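You operate a simulated robot arm through the tools that you are given. There is no shell and no other tool. Be economical: measure what you need, move in short steps, check, and stop when the job is done.

The job below is to be done with a simulated robot arm. You get a single attempt, and the scene is never put back.

Task
Put the pack marked "rent" from the table by the day bed on top of the pages headed rota and the pack that says "bills" on the sketch board.

Only the result counts: the job must be done as asked and must still hold three seconds after the hand-in. Knocking over, shifting, dropping, spilling or breaking anything else fails it.

Robot
A 7-joint arm with a two-finger parallel gripper, fixed in place. Base frame: the origin is at the foot of the arm, x ahead of it, y to its left, z up; the work surface is at about z = 0. Lengths are in cm, angles in degrees, forces in N, time in s.
With the tool pointing down near the work surface it reaches from about 22 to 58 cm from the base axis. Its first joint turns from -66.0 to 66.0 degrees. Payload 2.5 kg.
The TCP is the grasp point between the finger pads, 2.3 cm short of the fingertips. In the tool frame z runs along the fingers and y along their closing line. Largest opening 9.4 cm; finger width 3.8, thickness 1; the body of the gripper, 5.4 by 9.6 cm, starts 3.9 cm behind the TCP.
Orientation is that of the tool frame in the base frame, as a unit quaternion [w, x, y, z]. With the fingers straight down and closing along the base's y, the tool's x points along the base's -x, its y along +y and its z along -z.

Tools
- The arm moves only by the tool apply_moves. Its argument "steps" is a list that holds one entry, the list of rows, each a list of 7 numbers: the gripper command, from -1 (fully open) to 1 (shut), values between in proportion, then the shift along the base's x, y, z in units of 300 mm (1.0 is 300 mm), then the turn, a rotation vector about the base's x, y, z in units of 90 degrees (1.0 is 90 degrees). In form: [[[grip, dx, dy, dz, wx, wy, wz], ...]]. A call has 1 to 8 rows; each row is the pose to reach, as a shift and turn from the pose commanded when the call began. A call with a number of a shift or a turn outside -1 to 1 is refused whole. A row lasts 0.2 s, in which the tool goes at most 5 cm and 8.6 degrees; a call with a longer step from one row to the next is refused whole, and so is a gripper value outside its range. A pose out of reach is approached as far as the arm can. The call stops where the force on the tool passes 40 N (or 10 N more than at its start, if that is more) or the arm is blocked; 0.2 s more then pass. The fingers move at their own pace (about 10.8 cm/s each) and stop on an object; they squeeze with about 24 N. The grip force told is the motor's: it shows also when the fingers shut on nothing. Time passes only in rows, and 0.2 s behind the last, so rows that repeat a pose let the fingers close. The reply holds the time, the measured pose of the TCP, the force on the tool along the base axes, the opening and the grip force, in the units named above and with some noise, and new pictures: "pictures" is both (left out), scene, wrist or none.
- Cameras (640 x 400 px; columns grow to the right, rows downward): "scene" is fixed at [10.6, -41.09, 54.58]; the picture's right is [0.92, -0.40, 0.00], its down [-0.26, -0.59, -0.77] and it looks along [0.31, 0.70, -0.64] (base axes); focal length 222 px, centre (320, 200). "wrist" rides on the gripper at [-3.9, 0, -4.4] in the tool frame; the picture's right is [0.00, -1.00, 0.00], its down [0.97, 0.00, -0.24] and it looks along [0.24, 0.00, 0.97] (tool axes); focal length 218 px, centre (320, 200). There is no depth. A picture from a camera that has moved, and an enlarged one, comes with that camera's place and axes in the base frame and with its lens. The place of the scene camera against the robot may be out by one fixed shift of up to 1.8 cm in any direction.
- enlarge(camera, box): a new picture of the part [left, top, right, bottom] of that camera's present view, enlarged. It takes no simulated time.
- sign_off(): hands the job in; it is judged then, once.

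Work in short steps. Places have to be worked out from the pictures, the camera data and where the tool is seen: move nearer, look again, correct. Check each grasp and each placing, and mend what went wrong. You have 90 turns and 150 pictures in all, those below and enlarged ones among them. Open the gripper and draw the arm clear of the work before you hand the job in, unless the task says otherwise; then end with one line.

The tools are called after "Request:" as name(argument=value, ...) on one line, values as JSON. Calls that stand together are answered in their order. apply_moves: Moves the arm, as the interface text tells. Its arguments: {"type":"object","properties":{"steps":{"type":"array"},"pictures":{"type":"string","enum":["both","scene","wrist","none"]}},"required":["steps"]} The other tools are called the same way: enlarge (camera, box) takes an enlarged picture of a part of a camera's view; sign_off () hands the job in.

At the start:

```text
time_s: 0.0
eef_pos: [39.12, 2.08, 30.04]
tool_rot: [-0.001, -0.001, 1.0, 0.0]
force: [0.6, 0.1, -0.1]
finger_gap: 9.4
gripper_force: 0.1
```

scene: 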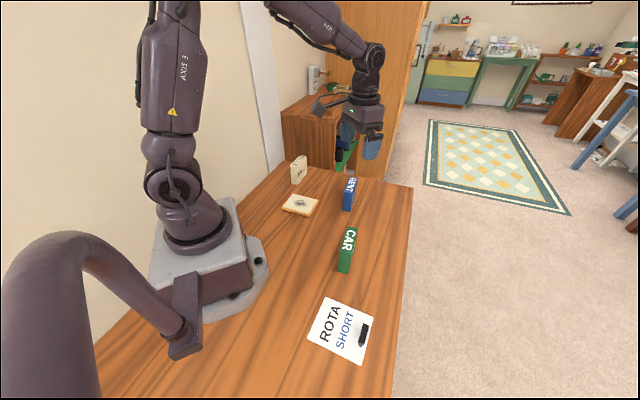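
wrist: 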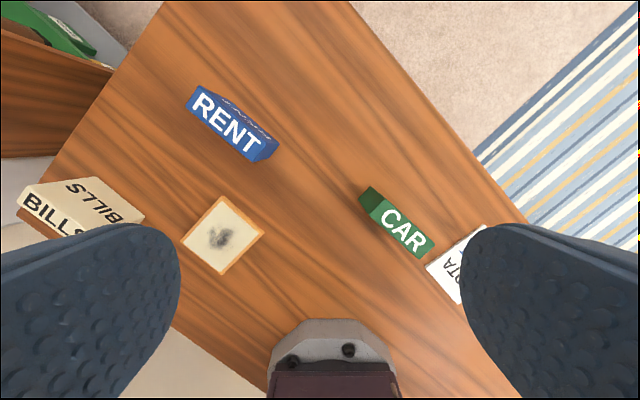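

I start with enlarged views to identify the items and their places.

Request:
enlarge(camera="scene", box=[270, 140, 430, 240])

Request:
enlarge(camera="scene", box=[270, 270, 430, 370])

Request:
enlarge(camera="wrist", box=[0, 60, 320, 260])

```text
4.00 times, centred on (350, 190) of scene
camera zoom: at [10.6, -41.09, 54.58], right [0.92, -0.4, 0.0], down [-0.26, -0.59, -0.77], along [0.31, 0.7, -0.64], focal length 890 px, centre (200, 240)
```

zoom: 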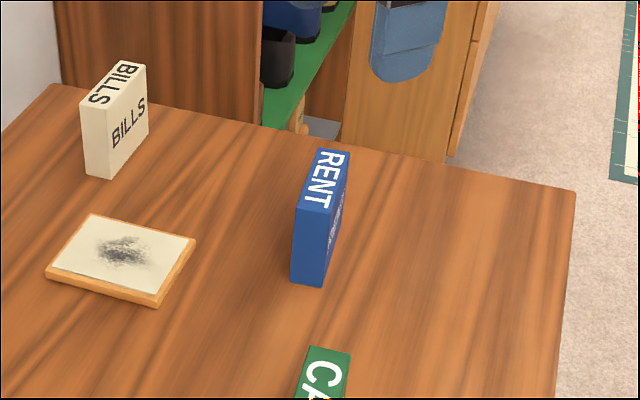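

```text
4.00 times, centred on (350, 320) of scene
camera zoom: at [10.6, -41.09, 54.58], right [0.92, -0.4, 0.0], down [-0.26, -0.59, -0.77], along [0.31, 0.7, -0.64], focal length 890 px, centre (200, -280)
```

zoom: 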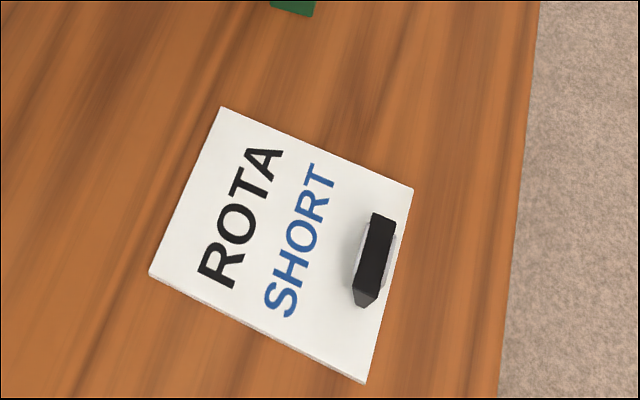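

```text
2.00 times, centred on (160, 160) of wrist
camera zoom: at [43.01, 2.14, 34.62], right [0.0, -1.0, 0.0], down [-0.97, 0.0, 0.24], along [-0.24, 0.0, -0.97], focal length 436 px, centre (640, 280)
```

zoom: 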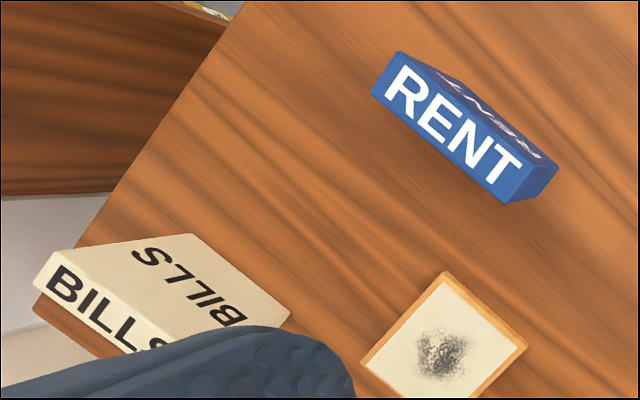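

RENT stands on edge at about (45.3, 12.7) with its top near z = 8.5 and its thickness lying along (0.76, -0.65). I go above it with a yaw of +50° to check.

Request:
apply_moves(steps=[[[-1, 0.034, 0.059, -0.05, 0, 0, 0.092], [-1, 0.069, 0.118, -0.1, 0, 0, 0.184], [-1, 0.103, 0.177, -0.15, 0, 0, 0.276], [-1, 0.137, 0.236, -0.2, 0, 0, 0.368], [-1, 0.172, 0.295, -0.25, 0, 0, 0.46], [-1, 0.206, 0.354, -0.3, 0, 0, 0.552], [-1, 0.206, 0.354, -0.3, 0, 0, 0.552]]])

```text
time_s: 1.6
eef_pos: [45.2, 12.73, 21.03]
tool_rot: [0.0, -0.421, 0.907, 0.0]
force: [1.1, 0.0, -0.2]
finger_gap: 9.41
gripper_force: 0.0
camera wrist: at [47.75, 15.74, 25.55], right [0.76, -0.65, 0.0], down [-0.63, -0.74, 0.24], along [-0.15, -0.18, -0.97], focal length 218 px, centre (320, 200)
```

scene: 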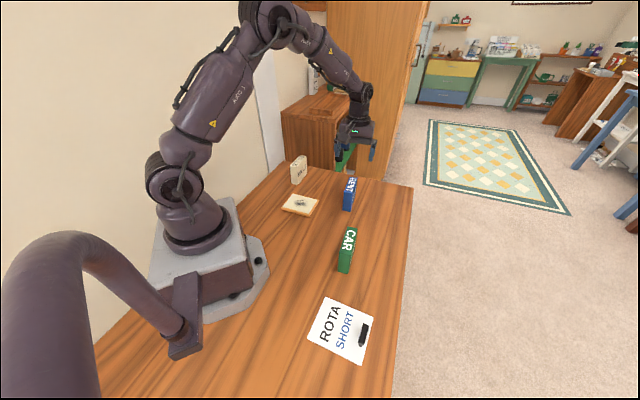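
wrist: 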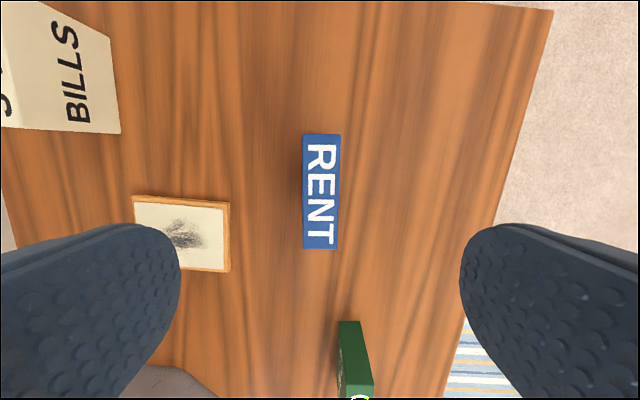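

RENT is centred and square in the wrist view; I shift 0.5 cm along its length and descend to z ≈ 6.5, then close.

Request:
apply_moves(steps=[[[-1, 0.013, 0.011, -0.12, 0, 0, 0], [-1, 0.013, 0.011, -0.24, 0, 0, 0], [-1, 0.013, 0.011, -0.36, 0, 0, 0], [-1, 0.013, 0.011, -0.43, 0, 0, 0], [-1, 0.013, 0.011, -0.484, 0, 0, 0], [-1, 0.013, 0.011, -0.484, 0, 0, 0]]])

```text
time_s: 3.0
eef_pos: [45.62, 13.1, 6.56]
tool_rot: [0.0, -0.421, 0.907, 0.0]
force: [0.8, -0.1, -0.6]
finger_gap: 9.39
gripper_force: 0.1
camera wrist: at [48.2, 16.11, 11.02], right [0.76, -0.65, 0.0], down [-0.63, -0.74, 0.24], along [-0.16, -0.18, -0.97], focal length 218 px, centre (320, 200)
```

scene: 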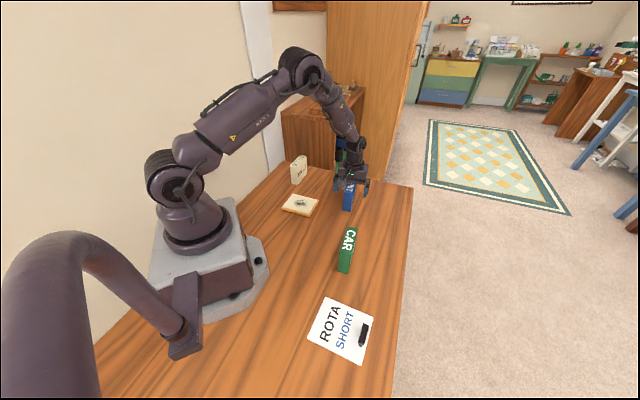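
wrist: 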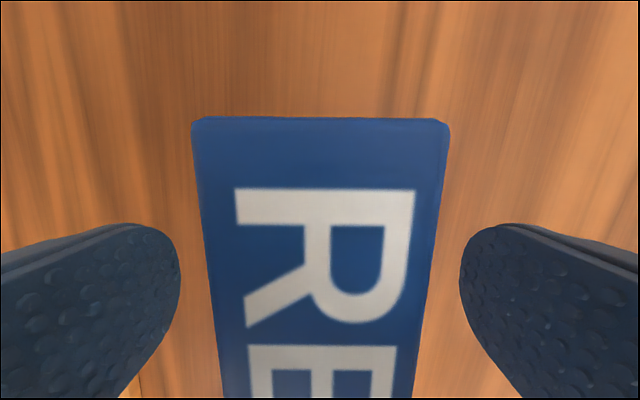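

The pack lies between the fingers with its top near z = 8.6; close now.

Request:
apply_moves(steps=[[[1, 0, 0, 0, 0, 0, 0], [1, 0, 0, 0, 0, 0, 0], [1, 0, 0, 0, 0, 0, 0], [1, 0, 0, 0, 0, 0, 0]]], pictures="none")

Request:
apply_moves(steps=[[[1, 0, 0, 0.05, 0, 0, 0], [1, 0, 0, 0.15, 0, 0, 0], [1, 0, 0, 0.3, 0, 0, 0], [1, 0, 0, 0.4, 0, 0, 0], [1, 0, 0, 0.5, 0, 0, 0], [1, 0, 0, 0.5, 0, 0, 0]]])

```text
time_s: 4.0
eef_pos: [45.69, 13.15, 6.6]
tool_rot: [0.0, -0.421, 0.907, 0.0]
force: [-0.6, -0.4, 0.7]
finger_gap: 2.97
gripper_force: 24.2
```

```text
time_s: 5.4
eef_pos: [45.67, 13.05, 21.53]
tool_rot: [0.0, -0.421, 0.907, 0.0]
force: [-0.3, -0.4, -1.7]
finger_gap: 3.01
gripper_force: 23.6
camera wrist: at [48.13, 16.18, 26.06], right [0.76, -0.65, 0.0], down [-0.63, -0.74, 0.24], along [-0.16, -0.18, -0.97], focal length 218 px, centre (320, 200)
```

scene: 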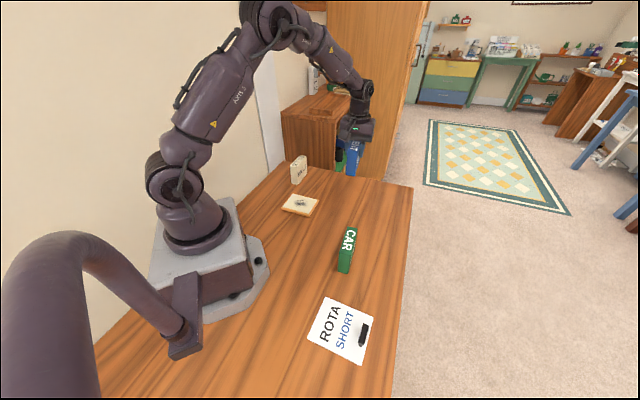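
wrist: 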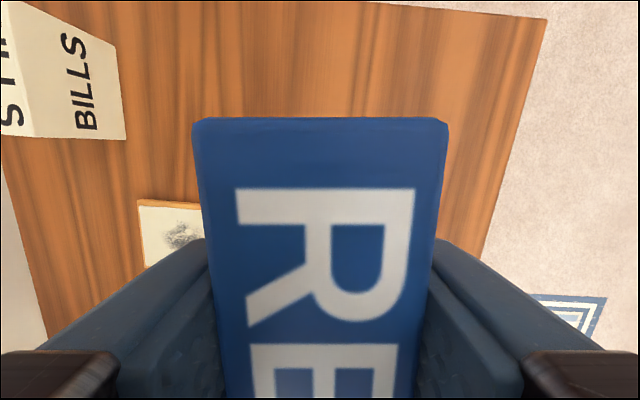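

RENT is held firmly (gap 3.0) and lifted clear. I carry it high toward the rota pages.

Request:
apply_moves(steps=[[[1, -0.075, -0.123, 0, 0, 0, 0], [1, -0.15, -0.246, 0, 0, 0, 0], [1, -0.225, -0.369, 0, 0, 0, 0], [1, -0.3, -0.492, 0, 0, 0, 0], [1, -0.375, -0.615, 0, 0, 0, 0], [1, -0.45, -0.738, 0, 0, 0, 0], [1, -0.525, -0.861, 0, 0, 0, 0], [1, -0.525, -0.861, 0, 0, 0, 0]]])

```text
time_s: 7.2
eef_pos: [29.87, -12.9, 21.65]
tool_rot: [0.0, -0.42, 0.907, 0.0]
force: [0.1, -0.8, -1.5]
finger_gap: 2.98
gripper_force: 23.8
camera wrist: at [32.48, -9.84, 26.12], right [0.76, -0.65, 0.0], down [-0.63, -0.74, 0.24], along [-0.16, -0.18, -0.97], focal length 218 px, centre (320, 200)
```

scene: 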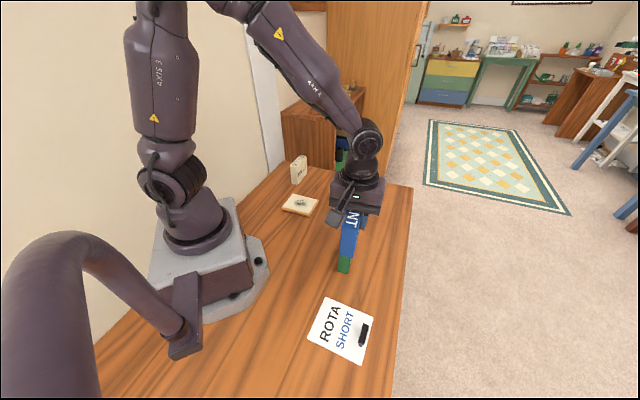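
wrist: 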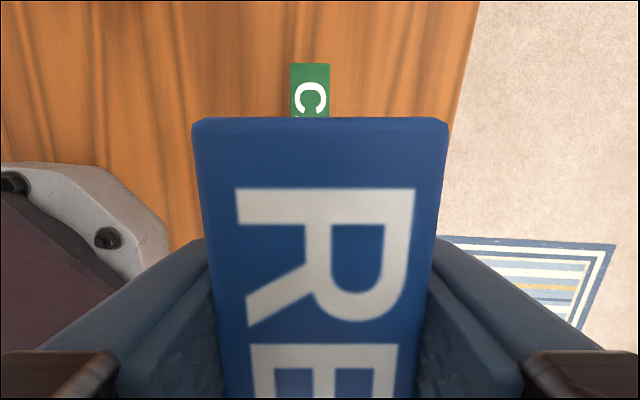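

RENT hangs straight and passed over CAR clear. From the scene picture the page centre is about (23.1, -24.7); I move above (22.6, -24.1), away from the clip, with a -7° yaw, then lower somewhat.

Request:
apply_moves(steps=[[[1, -0.06, -0.093, 0, 0, 0, -0.025], [1, -0.12, -0.187, 0, 0, 0, -0.05], [1, -0.18, -0.28, 0, 0, 0, -0.077], [1, -0.242, -0.373, 0, 0, 0, -0.077], [1, -0.242, -0.373, -0.12, 0, 0, -0.077], [1, -0.242, -0.373, -0.28, 0, 0, -0.077], [1, -0.242, -0.373, -0.28, 0, 0, -0.077]]])

Request:
enlarge(camera="scene", box=[270, 270, 430, 370])

```text
time_s: 8.8
eef_pos: [22.49, -24.07, 13.2]
tool_rot: [-0.001, -0.364, 0.931, 0.0]
force: [-0.5, -0.6, -1.0]
finger_gap: 2.97
gripper_force: 23.5
camera wrist: at [25.41, -21.35, 17.64], right [0.68, -0.73, 0.0], down [-0.71, -0.66, 0.24], along [-0.18, -0.16, -0.97], focal length 218 px, centre (320, 200)
```

scene: 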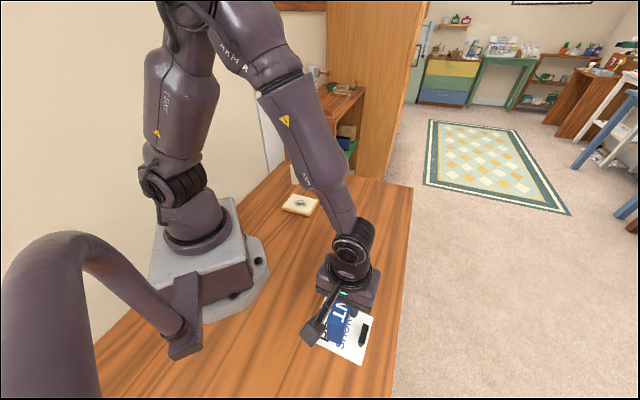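
wrist: 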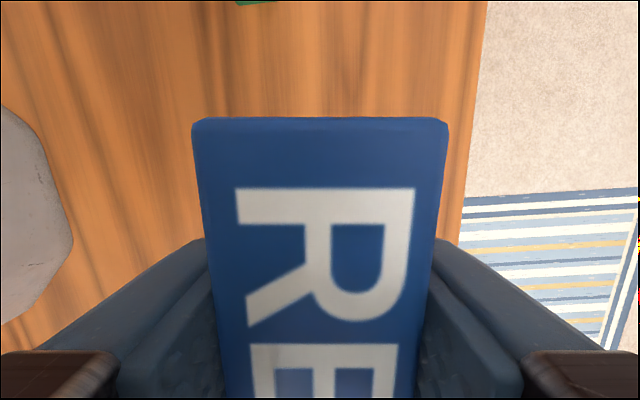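

```text
4.00 times, centred on (350, 320) of scene
camera zoom: at [10.6, -41.09, 54.58], right [0.92, -0.4, 0.0], down [-0.26, -0.59, -0.77], along [0.31, 0.7, -0.64], focal length 890 px, centre (200, -280)
```

zoom: 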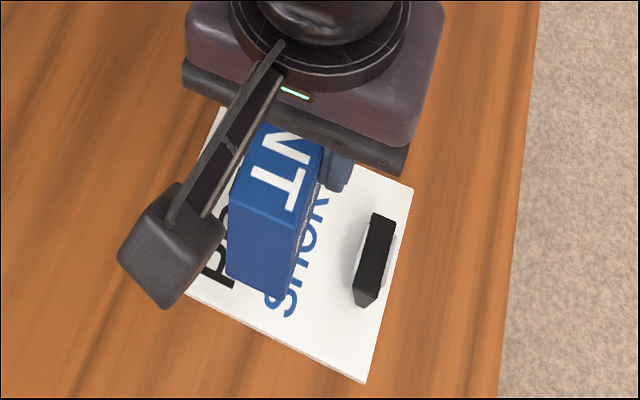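

Comparing the pack with its predicted pixels, the scene camera puts things about 0.8 cm too near; I shift y by +0.7 and lower to about 1.2 cm above the page to compare directly.

Request:
apply_moves(steps=[[[1, -0.003, 0.023, -0.05, 0, 0, 0], [1, -0.003, 0.023, -0.12, 0, 0, 0], [1, -0.003, 0.023, -0.17, 0, 0, 0], [1, -0.003, 0.023, -0.17, 0, 0, 0]]], pictures="none")

Request:
enlarge(camera="scene", box=[290, 280, 402, 370])

```text
time_s: 9.8
eef_pos: [22.49, -23.22, 8.29]
tool_rot: [0.001, -0.365, 0.931, 0.0]
force: [-0.2, 0.6, -1.3]
finger_gap: 2.99
gripper_force: 23.9
```

```text
4.44 times, centred on (346, 325) of scene
camera zoom: at [10.6, -41.09, 54.58], right [0.92, -0.4, 0.0], down [-0.26, -0.59, -0.77], along [0.31, 0.7, -0.64], focal length 988 px, centre (204, -356)
```

zoom: 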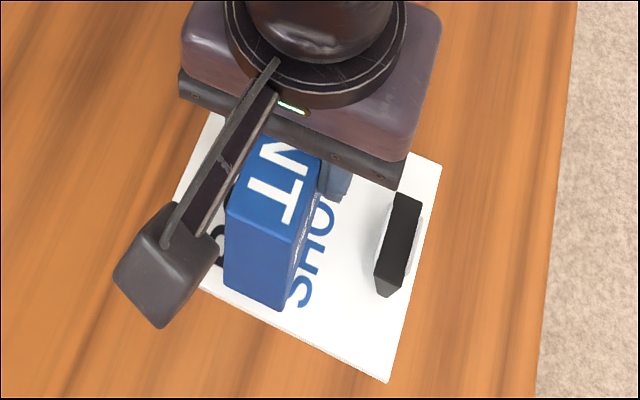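

The near bottom edge will land about 0.4 cm inside the page edge, centred enough and clear of the clip. I lower gently to contact.

Request:
apply_moves(steps=[[[1, 0, 0, -0.02, 0, 0, 0], [1, 0, 0, -0.035, 0, 0, 0], [1, 0, 0, -0.04, 0, 0, 0], [1, 0, 0, -0.045, 0, 0, 0], [1, 0, 0, -0.045, 0, 0, 0]]], pictures="none")

Request:
enlarge(camera="scene", box=[290, 280, 402, 370])

```text
time_s: 11.0
eef_pos: [22.56, -23.26, 6.91]
tool_rot: [0.0, -0.364, 0.931, 0.0]
force: [-2.3, 4.1, 19.3]
finger_gap: 2.96
gripper_force: 23.6
```

```text
4.44 times, centred on (346, 325) of scene
camera zoom: at [10.59, -41.09, 54.59], right [0.92, -0.4, 0.0], down [-0.26, -0.59, -0.77], along [0.31, 0.7, -0.64], focal length 988 px, centre (204, -356)
```

zoom: 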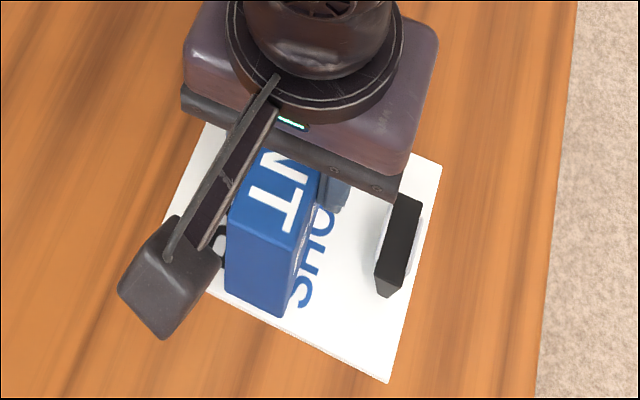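

Contact at z ≈ 6.9 with 19 N; I ease up a hair, open partly, and rise.

Request:
apply_moves(steps=[[[1, 0, 0, 0.003, 0, 0, 0], [-0.3, 0, 0, 0.003, 0, 0, 0], [-0.3, 0, 0, 0.003, 0, 0, 0], [-0.3, 0, 0, 0.003, 0, 0, 0], [-0.3, 0, 0, 0.003, 0, 0, 0]]], pictures="wrist")

Request:
apply_moves(steps=[[[-0.3, 0, 0, 0.06, 0, 0, 0], [-0.3, 0, 0, 0.15, 0, 0, 0], [-0.3, 0, 0, 0.3, 0, 0, 0], [-0.3, 0, 0, 0.45, 0, 0, 0], [-0.3, 0, 0, 0.6, 0, 0, 0], [-0.3, 0, 0, 0.6, 0, 0, 0]]])

```text
time_s: 12.2
eef_pos: [22.45, -23.23, 6.9]
tool_rot: [0.0, -0.364, 0.931, 0.0]
force: [-0.8, -0.4, -0.5]
finger_gap: 6.1
gripper_force: 0.1
camera wrist: at [25.45, -20.58, 11.34], right [0.68, -0.73, 0.0], down [-0.71, -0.66, 0.24], along [-0.18, -0.16, -0.97], focal length 218 px, centre (320, 200)
```

wrist: 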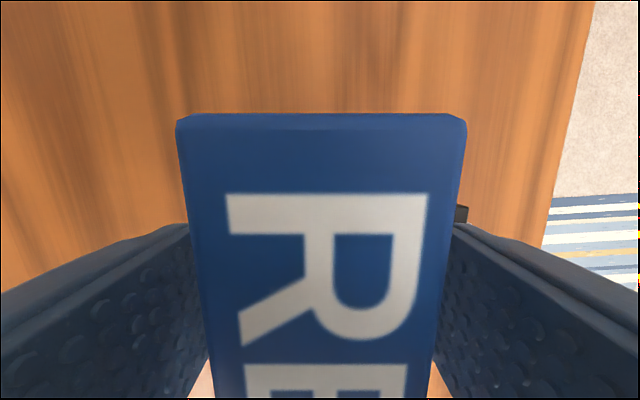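

```text
time_s: 13.6
eef_pos: [22.52, -23.29, 24.88]
tool_rot: [0.0, -0.365, 0.931, 0.0]
force: [0.4, -0.3, 0.3]
finger_gap: 6.11
gripper_force: 0.0
camera wrist: at [25.46, -20.6, 29.36], right [0.68, -0.73, 0.0], down [-0.71, -0.66, 0.24], along [-0.18, -0.16, -0.97], focal length 218 px, centre (320, 200)
```

scene: 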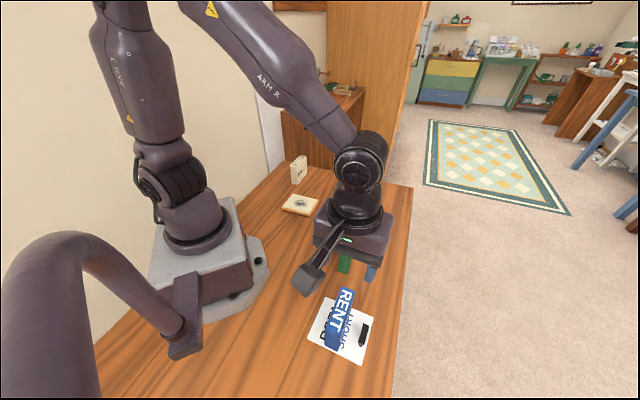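
wrist: 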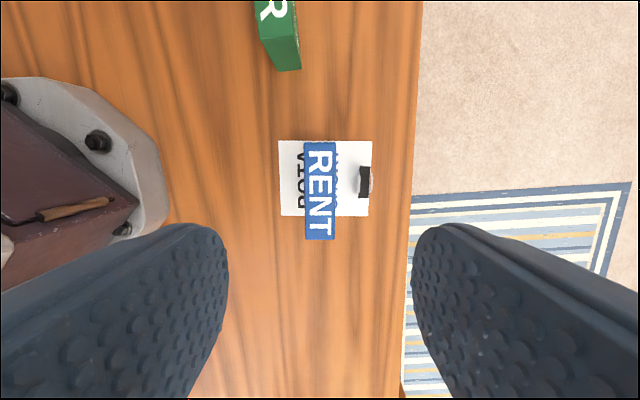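

RENT stands on the rota page. BILLS is at about (35.2, 36.1), long axis at about 39°, and the sketch board is centred near (29, 18.4). I travel back high toward BILLS.

Request:
apply_moves(steps=[[[-1, 0.026, 0.12, 0, 0, 0, 0], [-1, 0.052, 0.24, 0, 0, 0, 0], [-1, 0.08, 0.37, 0, 0, 0, 0], [-1, 0.106, 0.5, 0, 0, 0, -0.01], [-1, 0.132, 0.63, 0, 0, 0, -0.02], [-1, 0.16, 0.76, 0, 0, 0, -0.03], [-1, 0.186, 0.88, 0, 0, 0, -0.041], [-1, 0.212, 1.0, 0, 0, 0, -0.041]]], pictures="none")

Request:
apply_moves(steps=[[[-1, 0.026, 0.12, 0, 0, 0, 0], [-1, 0.052, 0.24, 0, 0, 0, 0], [-1, 0.08, 0.37, 0, 0, 0, 0], [-1, 0.106, 0.5, 0, 0, 0, 0], [-1, 0.132, 0.63, 0, 0, 0, 0], [-1, 0.16, 0.76, 0, 0, 0, 0], [-1, 0.19, 0.88, 0, 0, 0, 0], [-1, 0.211, 0.98, 0, 0, 0, 0]]])

```text
time_s: 15.4
eef_pos: [28.76, 6.67, 24.79]
tool_rot: [0.0, -0.334, 0.943, -0.001]
force: [0.7, -0.4, 0.8]
finger_gap: 9.38
gripper_force: 0.0
```

```text
time_s: 17.2
eef_pos: [35.15, 36.1, 24.97]
tool_rot: [0.0, -0.335, 0.942, 0.001]
force: [0.3, 1.0, 0.0]
finger_gap: 9.39
gripper_force: 0.2
camera wrist: at [38.26, 38.68, 29.37], right [0.63, -0.78, 0.0], down [-0.75, -0.61, 0.24], along [-0.19, -0.15, -0.97], focal length 218 px, centre (320, 200)
```

scene: 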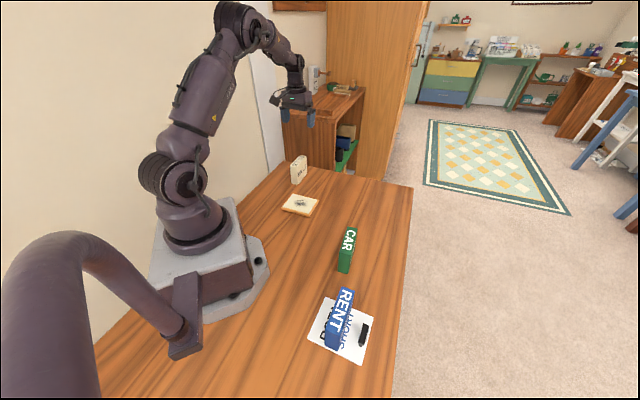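
wrist: 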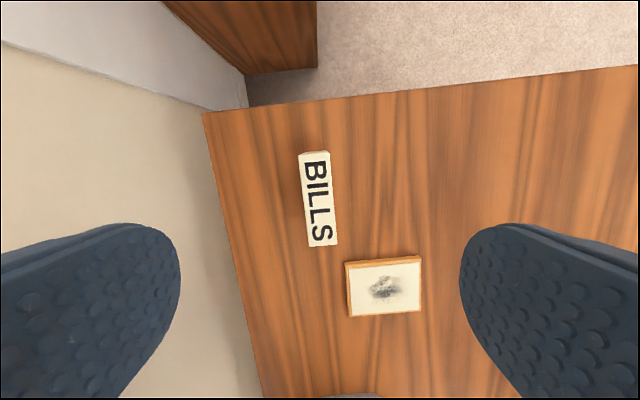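

BILLS is at about (34.2, 35.5), axis 44.8°, parallel to the sketch board (centre ≈ (28.5, 18.4)). I correct position and yaw by +5.9° and come down to z ≈ 15 for a check.

Request:
apply_moves(steps=[[[-1, -0.032, -0.02, -0.1, 0, 0, 0.065], [-1, -0.032, -0.02, -0.22, 0, 0, 0.065], [-1, -0.032, -0.02, -0.32, 0, 0, 0.065], [-1, -0.032, -0.02, -0.32, 0, 0, 0.065]]])

```text
time_s: 18.2
eef_pos: [34.29, 35.55, 15.29]
tool_rot: [0.0, -0.382, 0.924, 0.0]
force: [-0.6, -0.1, 0.8]
finger_gap: 9.4
gripper_force: 0.0
camera wrist: at [37.03, 38.34, 19.77], right [0.71, -0.71, 0.0], down [-0.69, -0.69, 0.24], along [-0.17, -0.17, -0.97], focal length 218 px, centre (320, 200)
```

scene: 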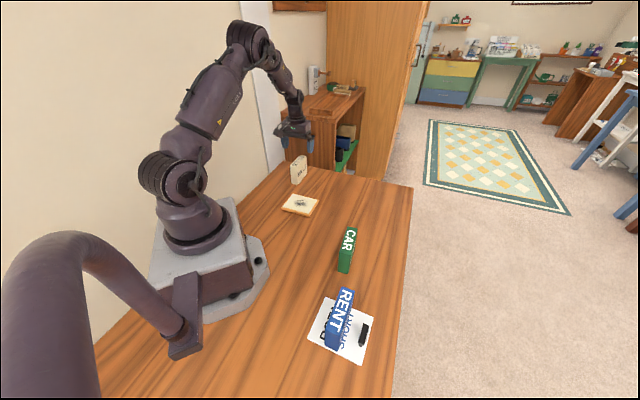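
wrist: 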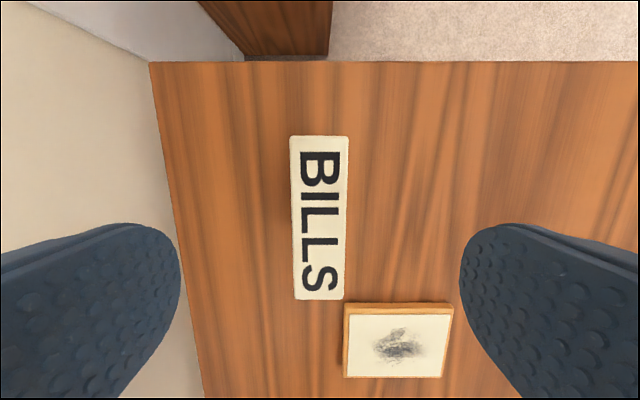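

Well aligned; I descend to z ≈ 6.5 and grip.

Request:
apply_moves(steps=[[[-1, -0.007, -0.007, -0.1, 0, 0, 0], [-1, -0.007, -0.007, -0.2, 0, 0, 0], [-1, -0.007, -0.007, -0.26, 0, 0, 0], [-1, -0.007, -0.007, -0.293, 0, 0, 0], [-1, -0.007, -0.007, -0.293, 0, 0, 0]]], pictures="wrist")

Request:
apply_moves(steps=[[[1, 0, 0, 0, 0, 0, 0], [1, 0, 0, 0, 0, 0, 0], [1, 0, 0, 0, 0, 0, 0], [1, 0, 0, 0, 0, 0, 0]]], pictures="none")

```text
time_s: 19.4
eef_pos: [33.93, 35.43, 6.49]
tool_rot: [0.0, -0.382, 0.924, 0.0]
force: [1.0, -0.3, -0.5]
finger_gap: 9.38
gripper_force: 0.0
camera wrist: at [36.82, 38.1, 10.94], right [0.71, -0.71, 0.0], down [-0.69, -0.69, 0.24], along [-0.17, -0.17, -0.97], focal length 218 px, centre (320, 200)
```

wrist: 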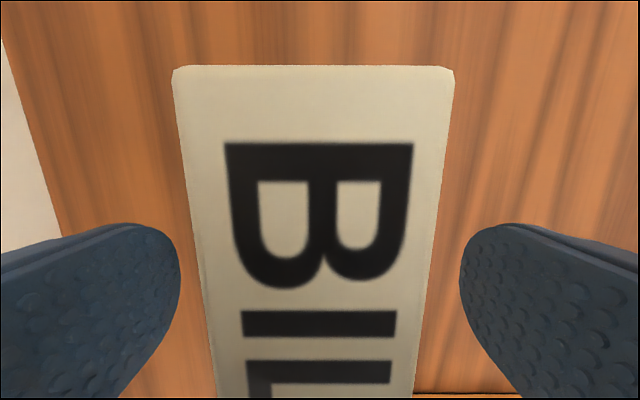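

```text
time_s: 20.4
eef_pos: [34.05, 35.37, 6.53]
tool_rot: [0.0, -0.382, 0.924, 0.0]
force: [-0.7, 1.2, -0.1]
finger_gap: 2.99
gripper_force: 23.8
```

BILLS is gripped (gap 3.0). I lift it, then carry it towards the board, turning by -90° so its length lies along the board's longer side.

Request:
apply_moves(steps=[[[1, 0, 0, 0.08, 0, 0, 0], [1, 0, 0, 0.22, 0, 0, 0], [1, 0, 0, 0.36, 0, 0, 0], [1, 0, 0, 0.45, 0, 0, 0], [1, -0.045, -0.14, 0.45, 0, 0, -0.09], [1, -0.09, -0.28, 0.45, 0, 0, -0.18], [1, -0.136, -0.42, 0.45, 0, 0, -0.27], [1, -0.182, -0.56, 0.45, 0, 0, -0.36]]], pictures="none")

Request:
apply_moves(steps=[[[1, 0, 0, 0, 0, 0, -0.09], [1, 0, 0, 0, 0, 0, -0.18], [1, 0, 0, 0, 0, 0, -0.27], [1, 0, 0, 0, 0, 0, -0.36], [1, 0, 0, 0, 0, 0, -0.45], [1, 0, 0, -0.06, 0, 0, -0.54], [1, 0, 0, -0.12, 0, 0, -0.63], [1, 0, 0, -0.2, 0, 0, -0.64]]])

Request:
enlarge(camera="scene", box=[250, 150, 362, 220])

```text
time_s: 22.2
eef_pos: [28.72, 18.54, 20.02]
tool_rot: [-0.001, -0.108, 0.994, 0.0]
force: [0.8, 1.1, -0.4]
finger_gap: 2.99
gripper_force: 23.6
```

```text
time_s: 24.0
eef_pos: [28.79, 18.46, 14.0]
tool_rot: [0.0, 0.385, 0.923, 0.001]
force: [-0.1, -0.4, -1.1]
finger_gap: 2.96
gripper_force: 23.2
camera wrist: at [31.43, 15.74, 18.45], right [-0.71, -0.7, 0.0], down [-0.68, 0.69, 0.24], along [-0.17, 0.17, -0.97], focal length 218 px, centre (320, 200)
```

scene: 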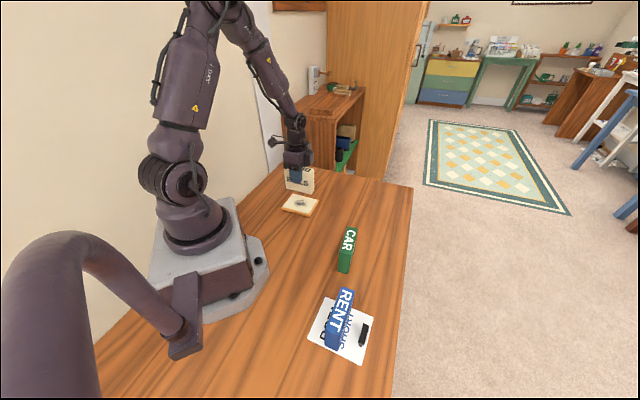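
wrist: 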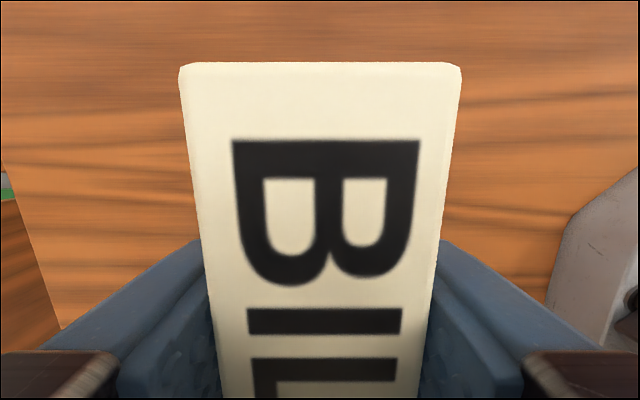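

```text
5.71 times, centred on (306, 185) of scene
camera zoom: at [10.6, -41.09, 54.58], right [0.92, -0.4, 0.0], down [-0.26, -0.59, -0.77], along [0.31, 0.7, -0.64], focal length 1271 px, centre (400, 286)
```

zoom: 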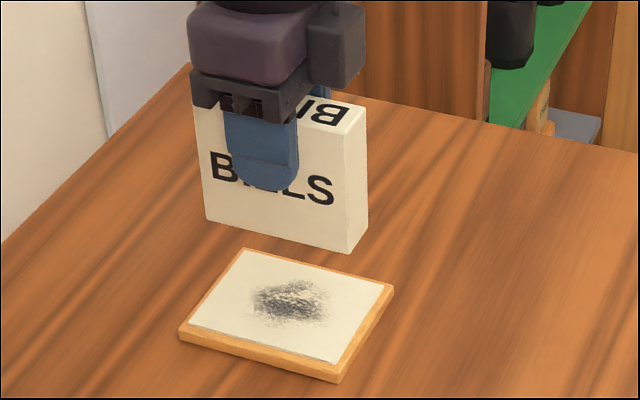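

BILLS hangs over the board in line with its long side. I lower to about 1.5 cm above it and compare in the scene view.

Request:
apply_moves(steps=[[[1, 0, 0, -0.05, 0, 0, 0], [1, 0, 0, -0.1, 0, 0, 0], [1, 0, 0, -0.15, 0, 0, 0], [1, 0, 0, -0.15, 0, 0, 0]]], pictures="wrist")

Request:
enlarge(camera="scene", box=[266, 170, 346, 220])

```text
time_s: 25.0
eef_pos: [28.44, 18.59, 9.36]
tool_rot: [-0.001, 0.383, 0.924, -0.001]
force: [0.0, -0.5, -1.4]
finger_gap: 2.94
gripper_force: 23.9
camera wrist: at [31.42, 15.81, 13.93], right [-0.71, -0.71, 0.0], down [-0.69, 0.69, 0.24], along [-0.17, 0.17, -0.97], focal length 218 px, centre (320, 200)
```

wrist: 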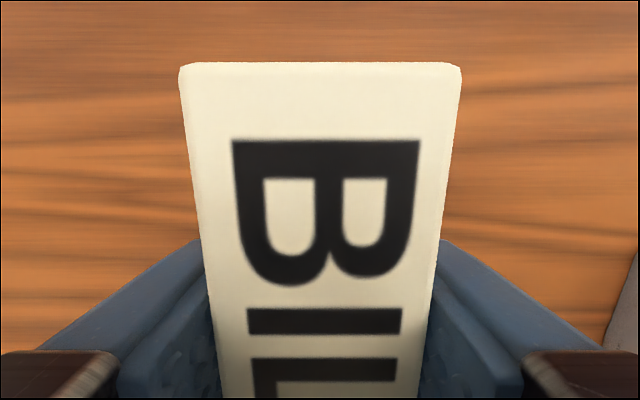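

```text
8.00 times, centred on (306, 195) of scene
camera zoom: at [10.6, -41.09, 54.58], right [0.92, -0.4, 0.0], down [-0.26, -0.59, -0.77], along [0.31, 0.7, -0.64], focal length 1779 px, centre (432, 240)
```

zoom: 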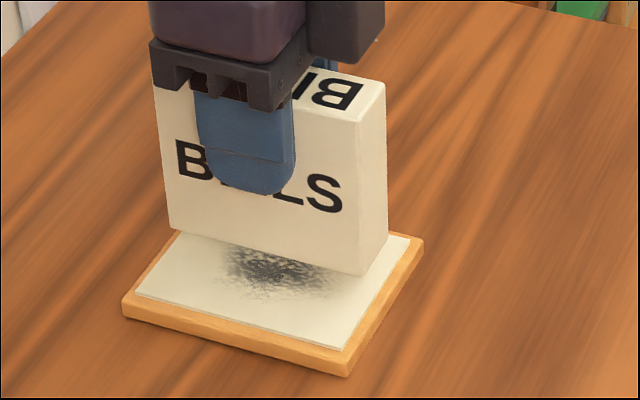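

The landing spot is well inside the board, slightly to the back-left; I shift by (-0.35, -0.7) and lower gently to contact.

Request:
apply_moves(steps=[[[1, -0.012, -0.023, 0, 0, 0, 0], [1, -0.012, -0.023, -0.02, 0, 0, 0], [1, -0.012, -0.023, -0.035, 0, 0, 0], [1, -0.012, -0.023, -0.045, 0, 0, 0], [1, -0.012, -0.023, -0.05, 0, 0, 0], [1, -0.012, -0.023, -0.05, 0, 0, 0]]], pictures="none")

Request:
enlarge(camera="scene", box=[266, 170, 346, 220])

```text
time_s: 26.4
eef_pos: [28.23, 17.75, 7.92]
tool_rot: [0.0, 0.384, 0.923, 0.0]
force: [0.3, 0.1, -1.0]
finger_gap: 2.97
gripper_force: 23.7
```

```text
8.00 times, centred on (306, 195) of scene
camera zoom: at [10.6, -41.09, 54.58], right [0.92, -0.4, 0.0], down [-0.26, -0.59, -0.77], along [0.31, 0.7, -0.64], focal length 1779 px, centre (432, 240)
```

zoom: 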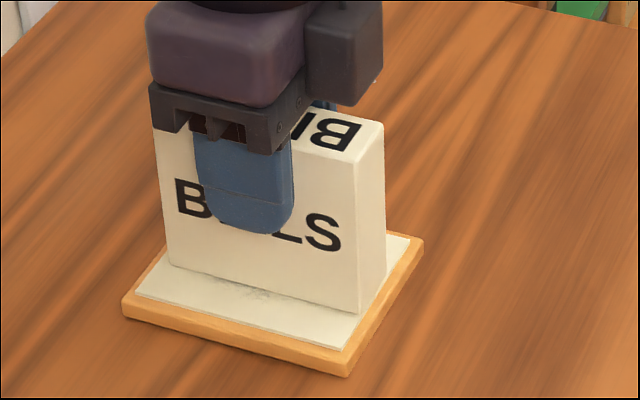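

Positioned well over the board, not yet touching; I lower in small steps until contact.

Request:
apply_moves(steps=[[[1, 0, 0, -0.007, 0, 0, 0], [1, 0, 0, -0.014, 0, 0, 0], [1, 0, 0, -0.014, 0, 0, 0]]], pictures="none")

```text
time_s: 27.2
eef_pos: [28.25, 17.82, 7.6]
tool_rot: [0.0, 0.384, 0.923, 0.0]
force: [-4.9, -3.2, 19.3]
finger_gap: 2.97
gripper_force: 24.3
```

Contact with 19 N; ease up slightly, open, check, then rise.

Request:
apply_moves(steps=[[[1, 0, 0, 0.003, 0, 0, 0], [-0.3, 0, 0, 0.003, 0, 0, 0], [-0.3, 0, 0, 0.003, 0, 0, 0], [-0.3, 0, 0, 0.003, 0, 0, 0], [-0.3, 0, 0, 0.003, 0, 0, 0]]], pictures="none")

Request:
apply_moves(steps=[[[-0.3, 0, 0, 0.06, 0, 0, 0], [-0.3, 0, 0, 0.15, 0, 0, 0], [-0.3, 0, 0, 0.3, 0, 0, 0], [-0.3, 0, 0, 0.45, 0, 0, 0], [-0.3, 0, 0, 0.6, 0, 0, 0], [-0.5, 0.1, 0, 0.7, 0, 0, 0], [-1, 0.2, -0.06, 0.75, 0, 0, 0], [-1, 0.2, -0.06, 0.75, 0, 0, 0]]])

Request:
enlarge(camera="scene", box=[266, 160, 346, 220])

Request:
enlarge(camera="scene", box=[280, 210, 408, 380])

```text
time_s: 28.4
eef_pos: [28.18, 17.78, 7.62]
tool_rot: [0.0, 0.384, 0.923, 0.0]
force: [-0.7, 0.7, 0.4]
finger_gap: 6.09
gripper_force: 0.1
```

```text
time_s: 30.2
eef_pos: [34.13, 16.04, 30.1]
tool_rot: [0.0, 0.383, 0.924, 0.0]
force: [0.5, -0.5, -0.7]
finger_gap: 9.37
gripper_force: 0.1
camera wrist: at [36.99, 13.33, 34.55], right [-0.71, -0.71, 0.0], down [-0.69, 0.69, 0.24], along [-0.17, 0.17, -0.97], focal length 218 px, centre (320, 200)
```

scene: 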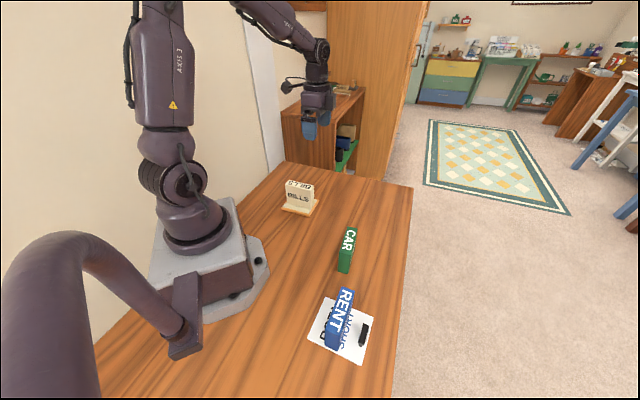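
wrist: 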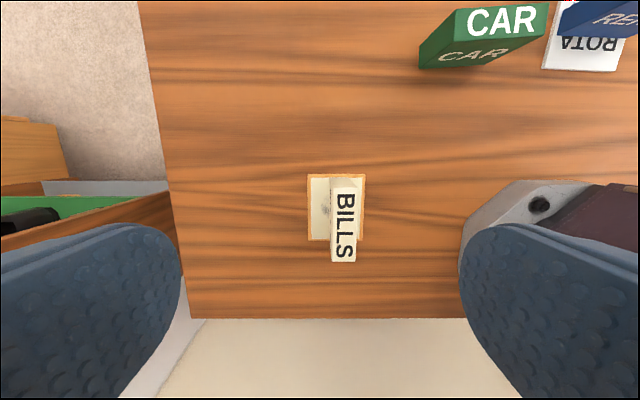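

```text
6.67 times, centred on (306, 190) of scene
camera zoom: at [10.6, -41.09, 54.58], right [0.92, -0.4, 0.0], down [-0.26, -0.59, -0.77], along [0.31, 0.7, -0.64], focal length 1483 px, centre (413, 267)
```

zoom: 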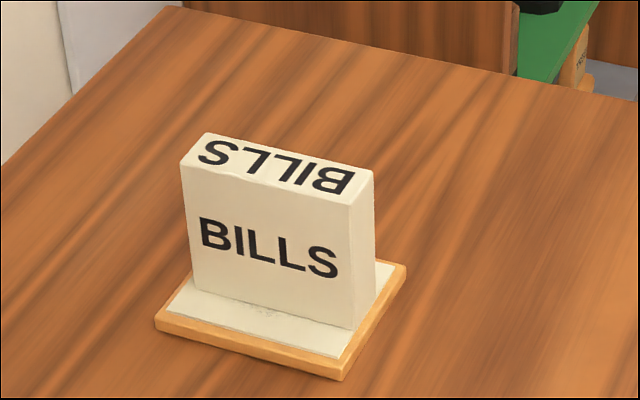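

```text
2.35 times, centred on (344, 295) of scene
camera zoom: at [10.6, -41.09, 54.58], right [0.92, -0.4, 0.0], down [-0.26, -0.59, -0.77], along [0.31, 0.7, -0.64], focal length 523 px, centre (264, -24)
```

zoom: 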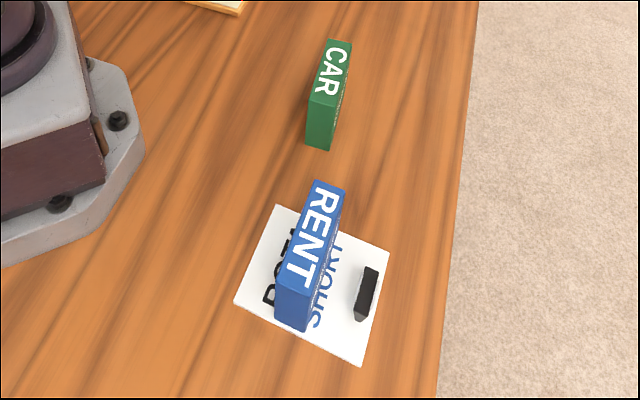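

Both packs stand where the task asked: BILLS fully on the sketch board, and RENT on the rota pages clear of the clip. CAR and the clip have not moved, and the arm is clear with the gripper open, so I hand in.

Request:
sign_off()

```text
The job is handed in.
```

The pack marked "rent" is standing on the rota pages and the "bills" pack is standing on the sketch board; the final pictures showed nothing else moved, and I have handed the job in.
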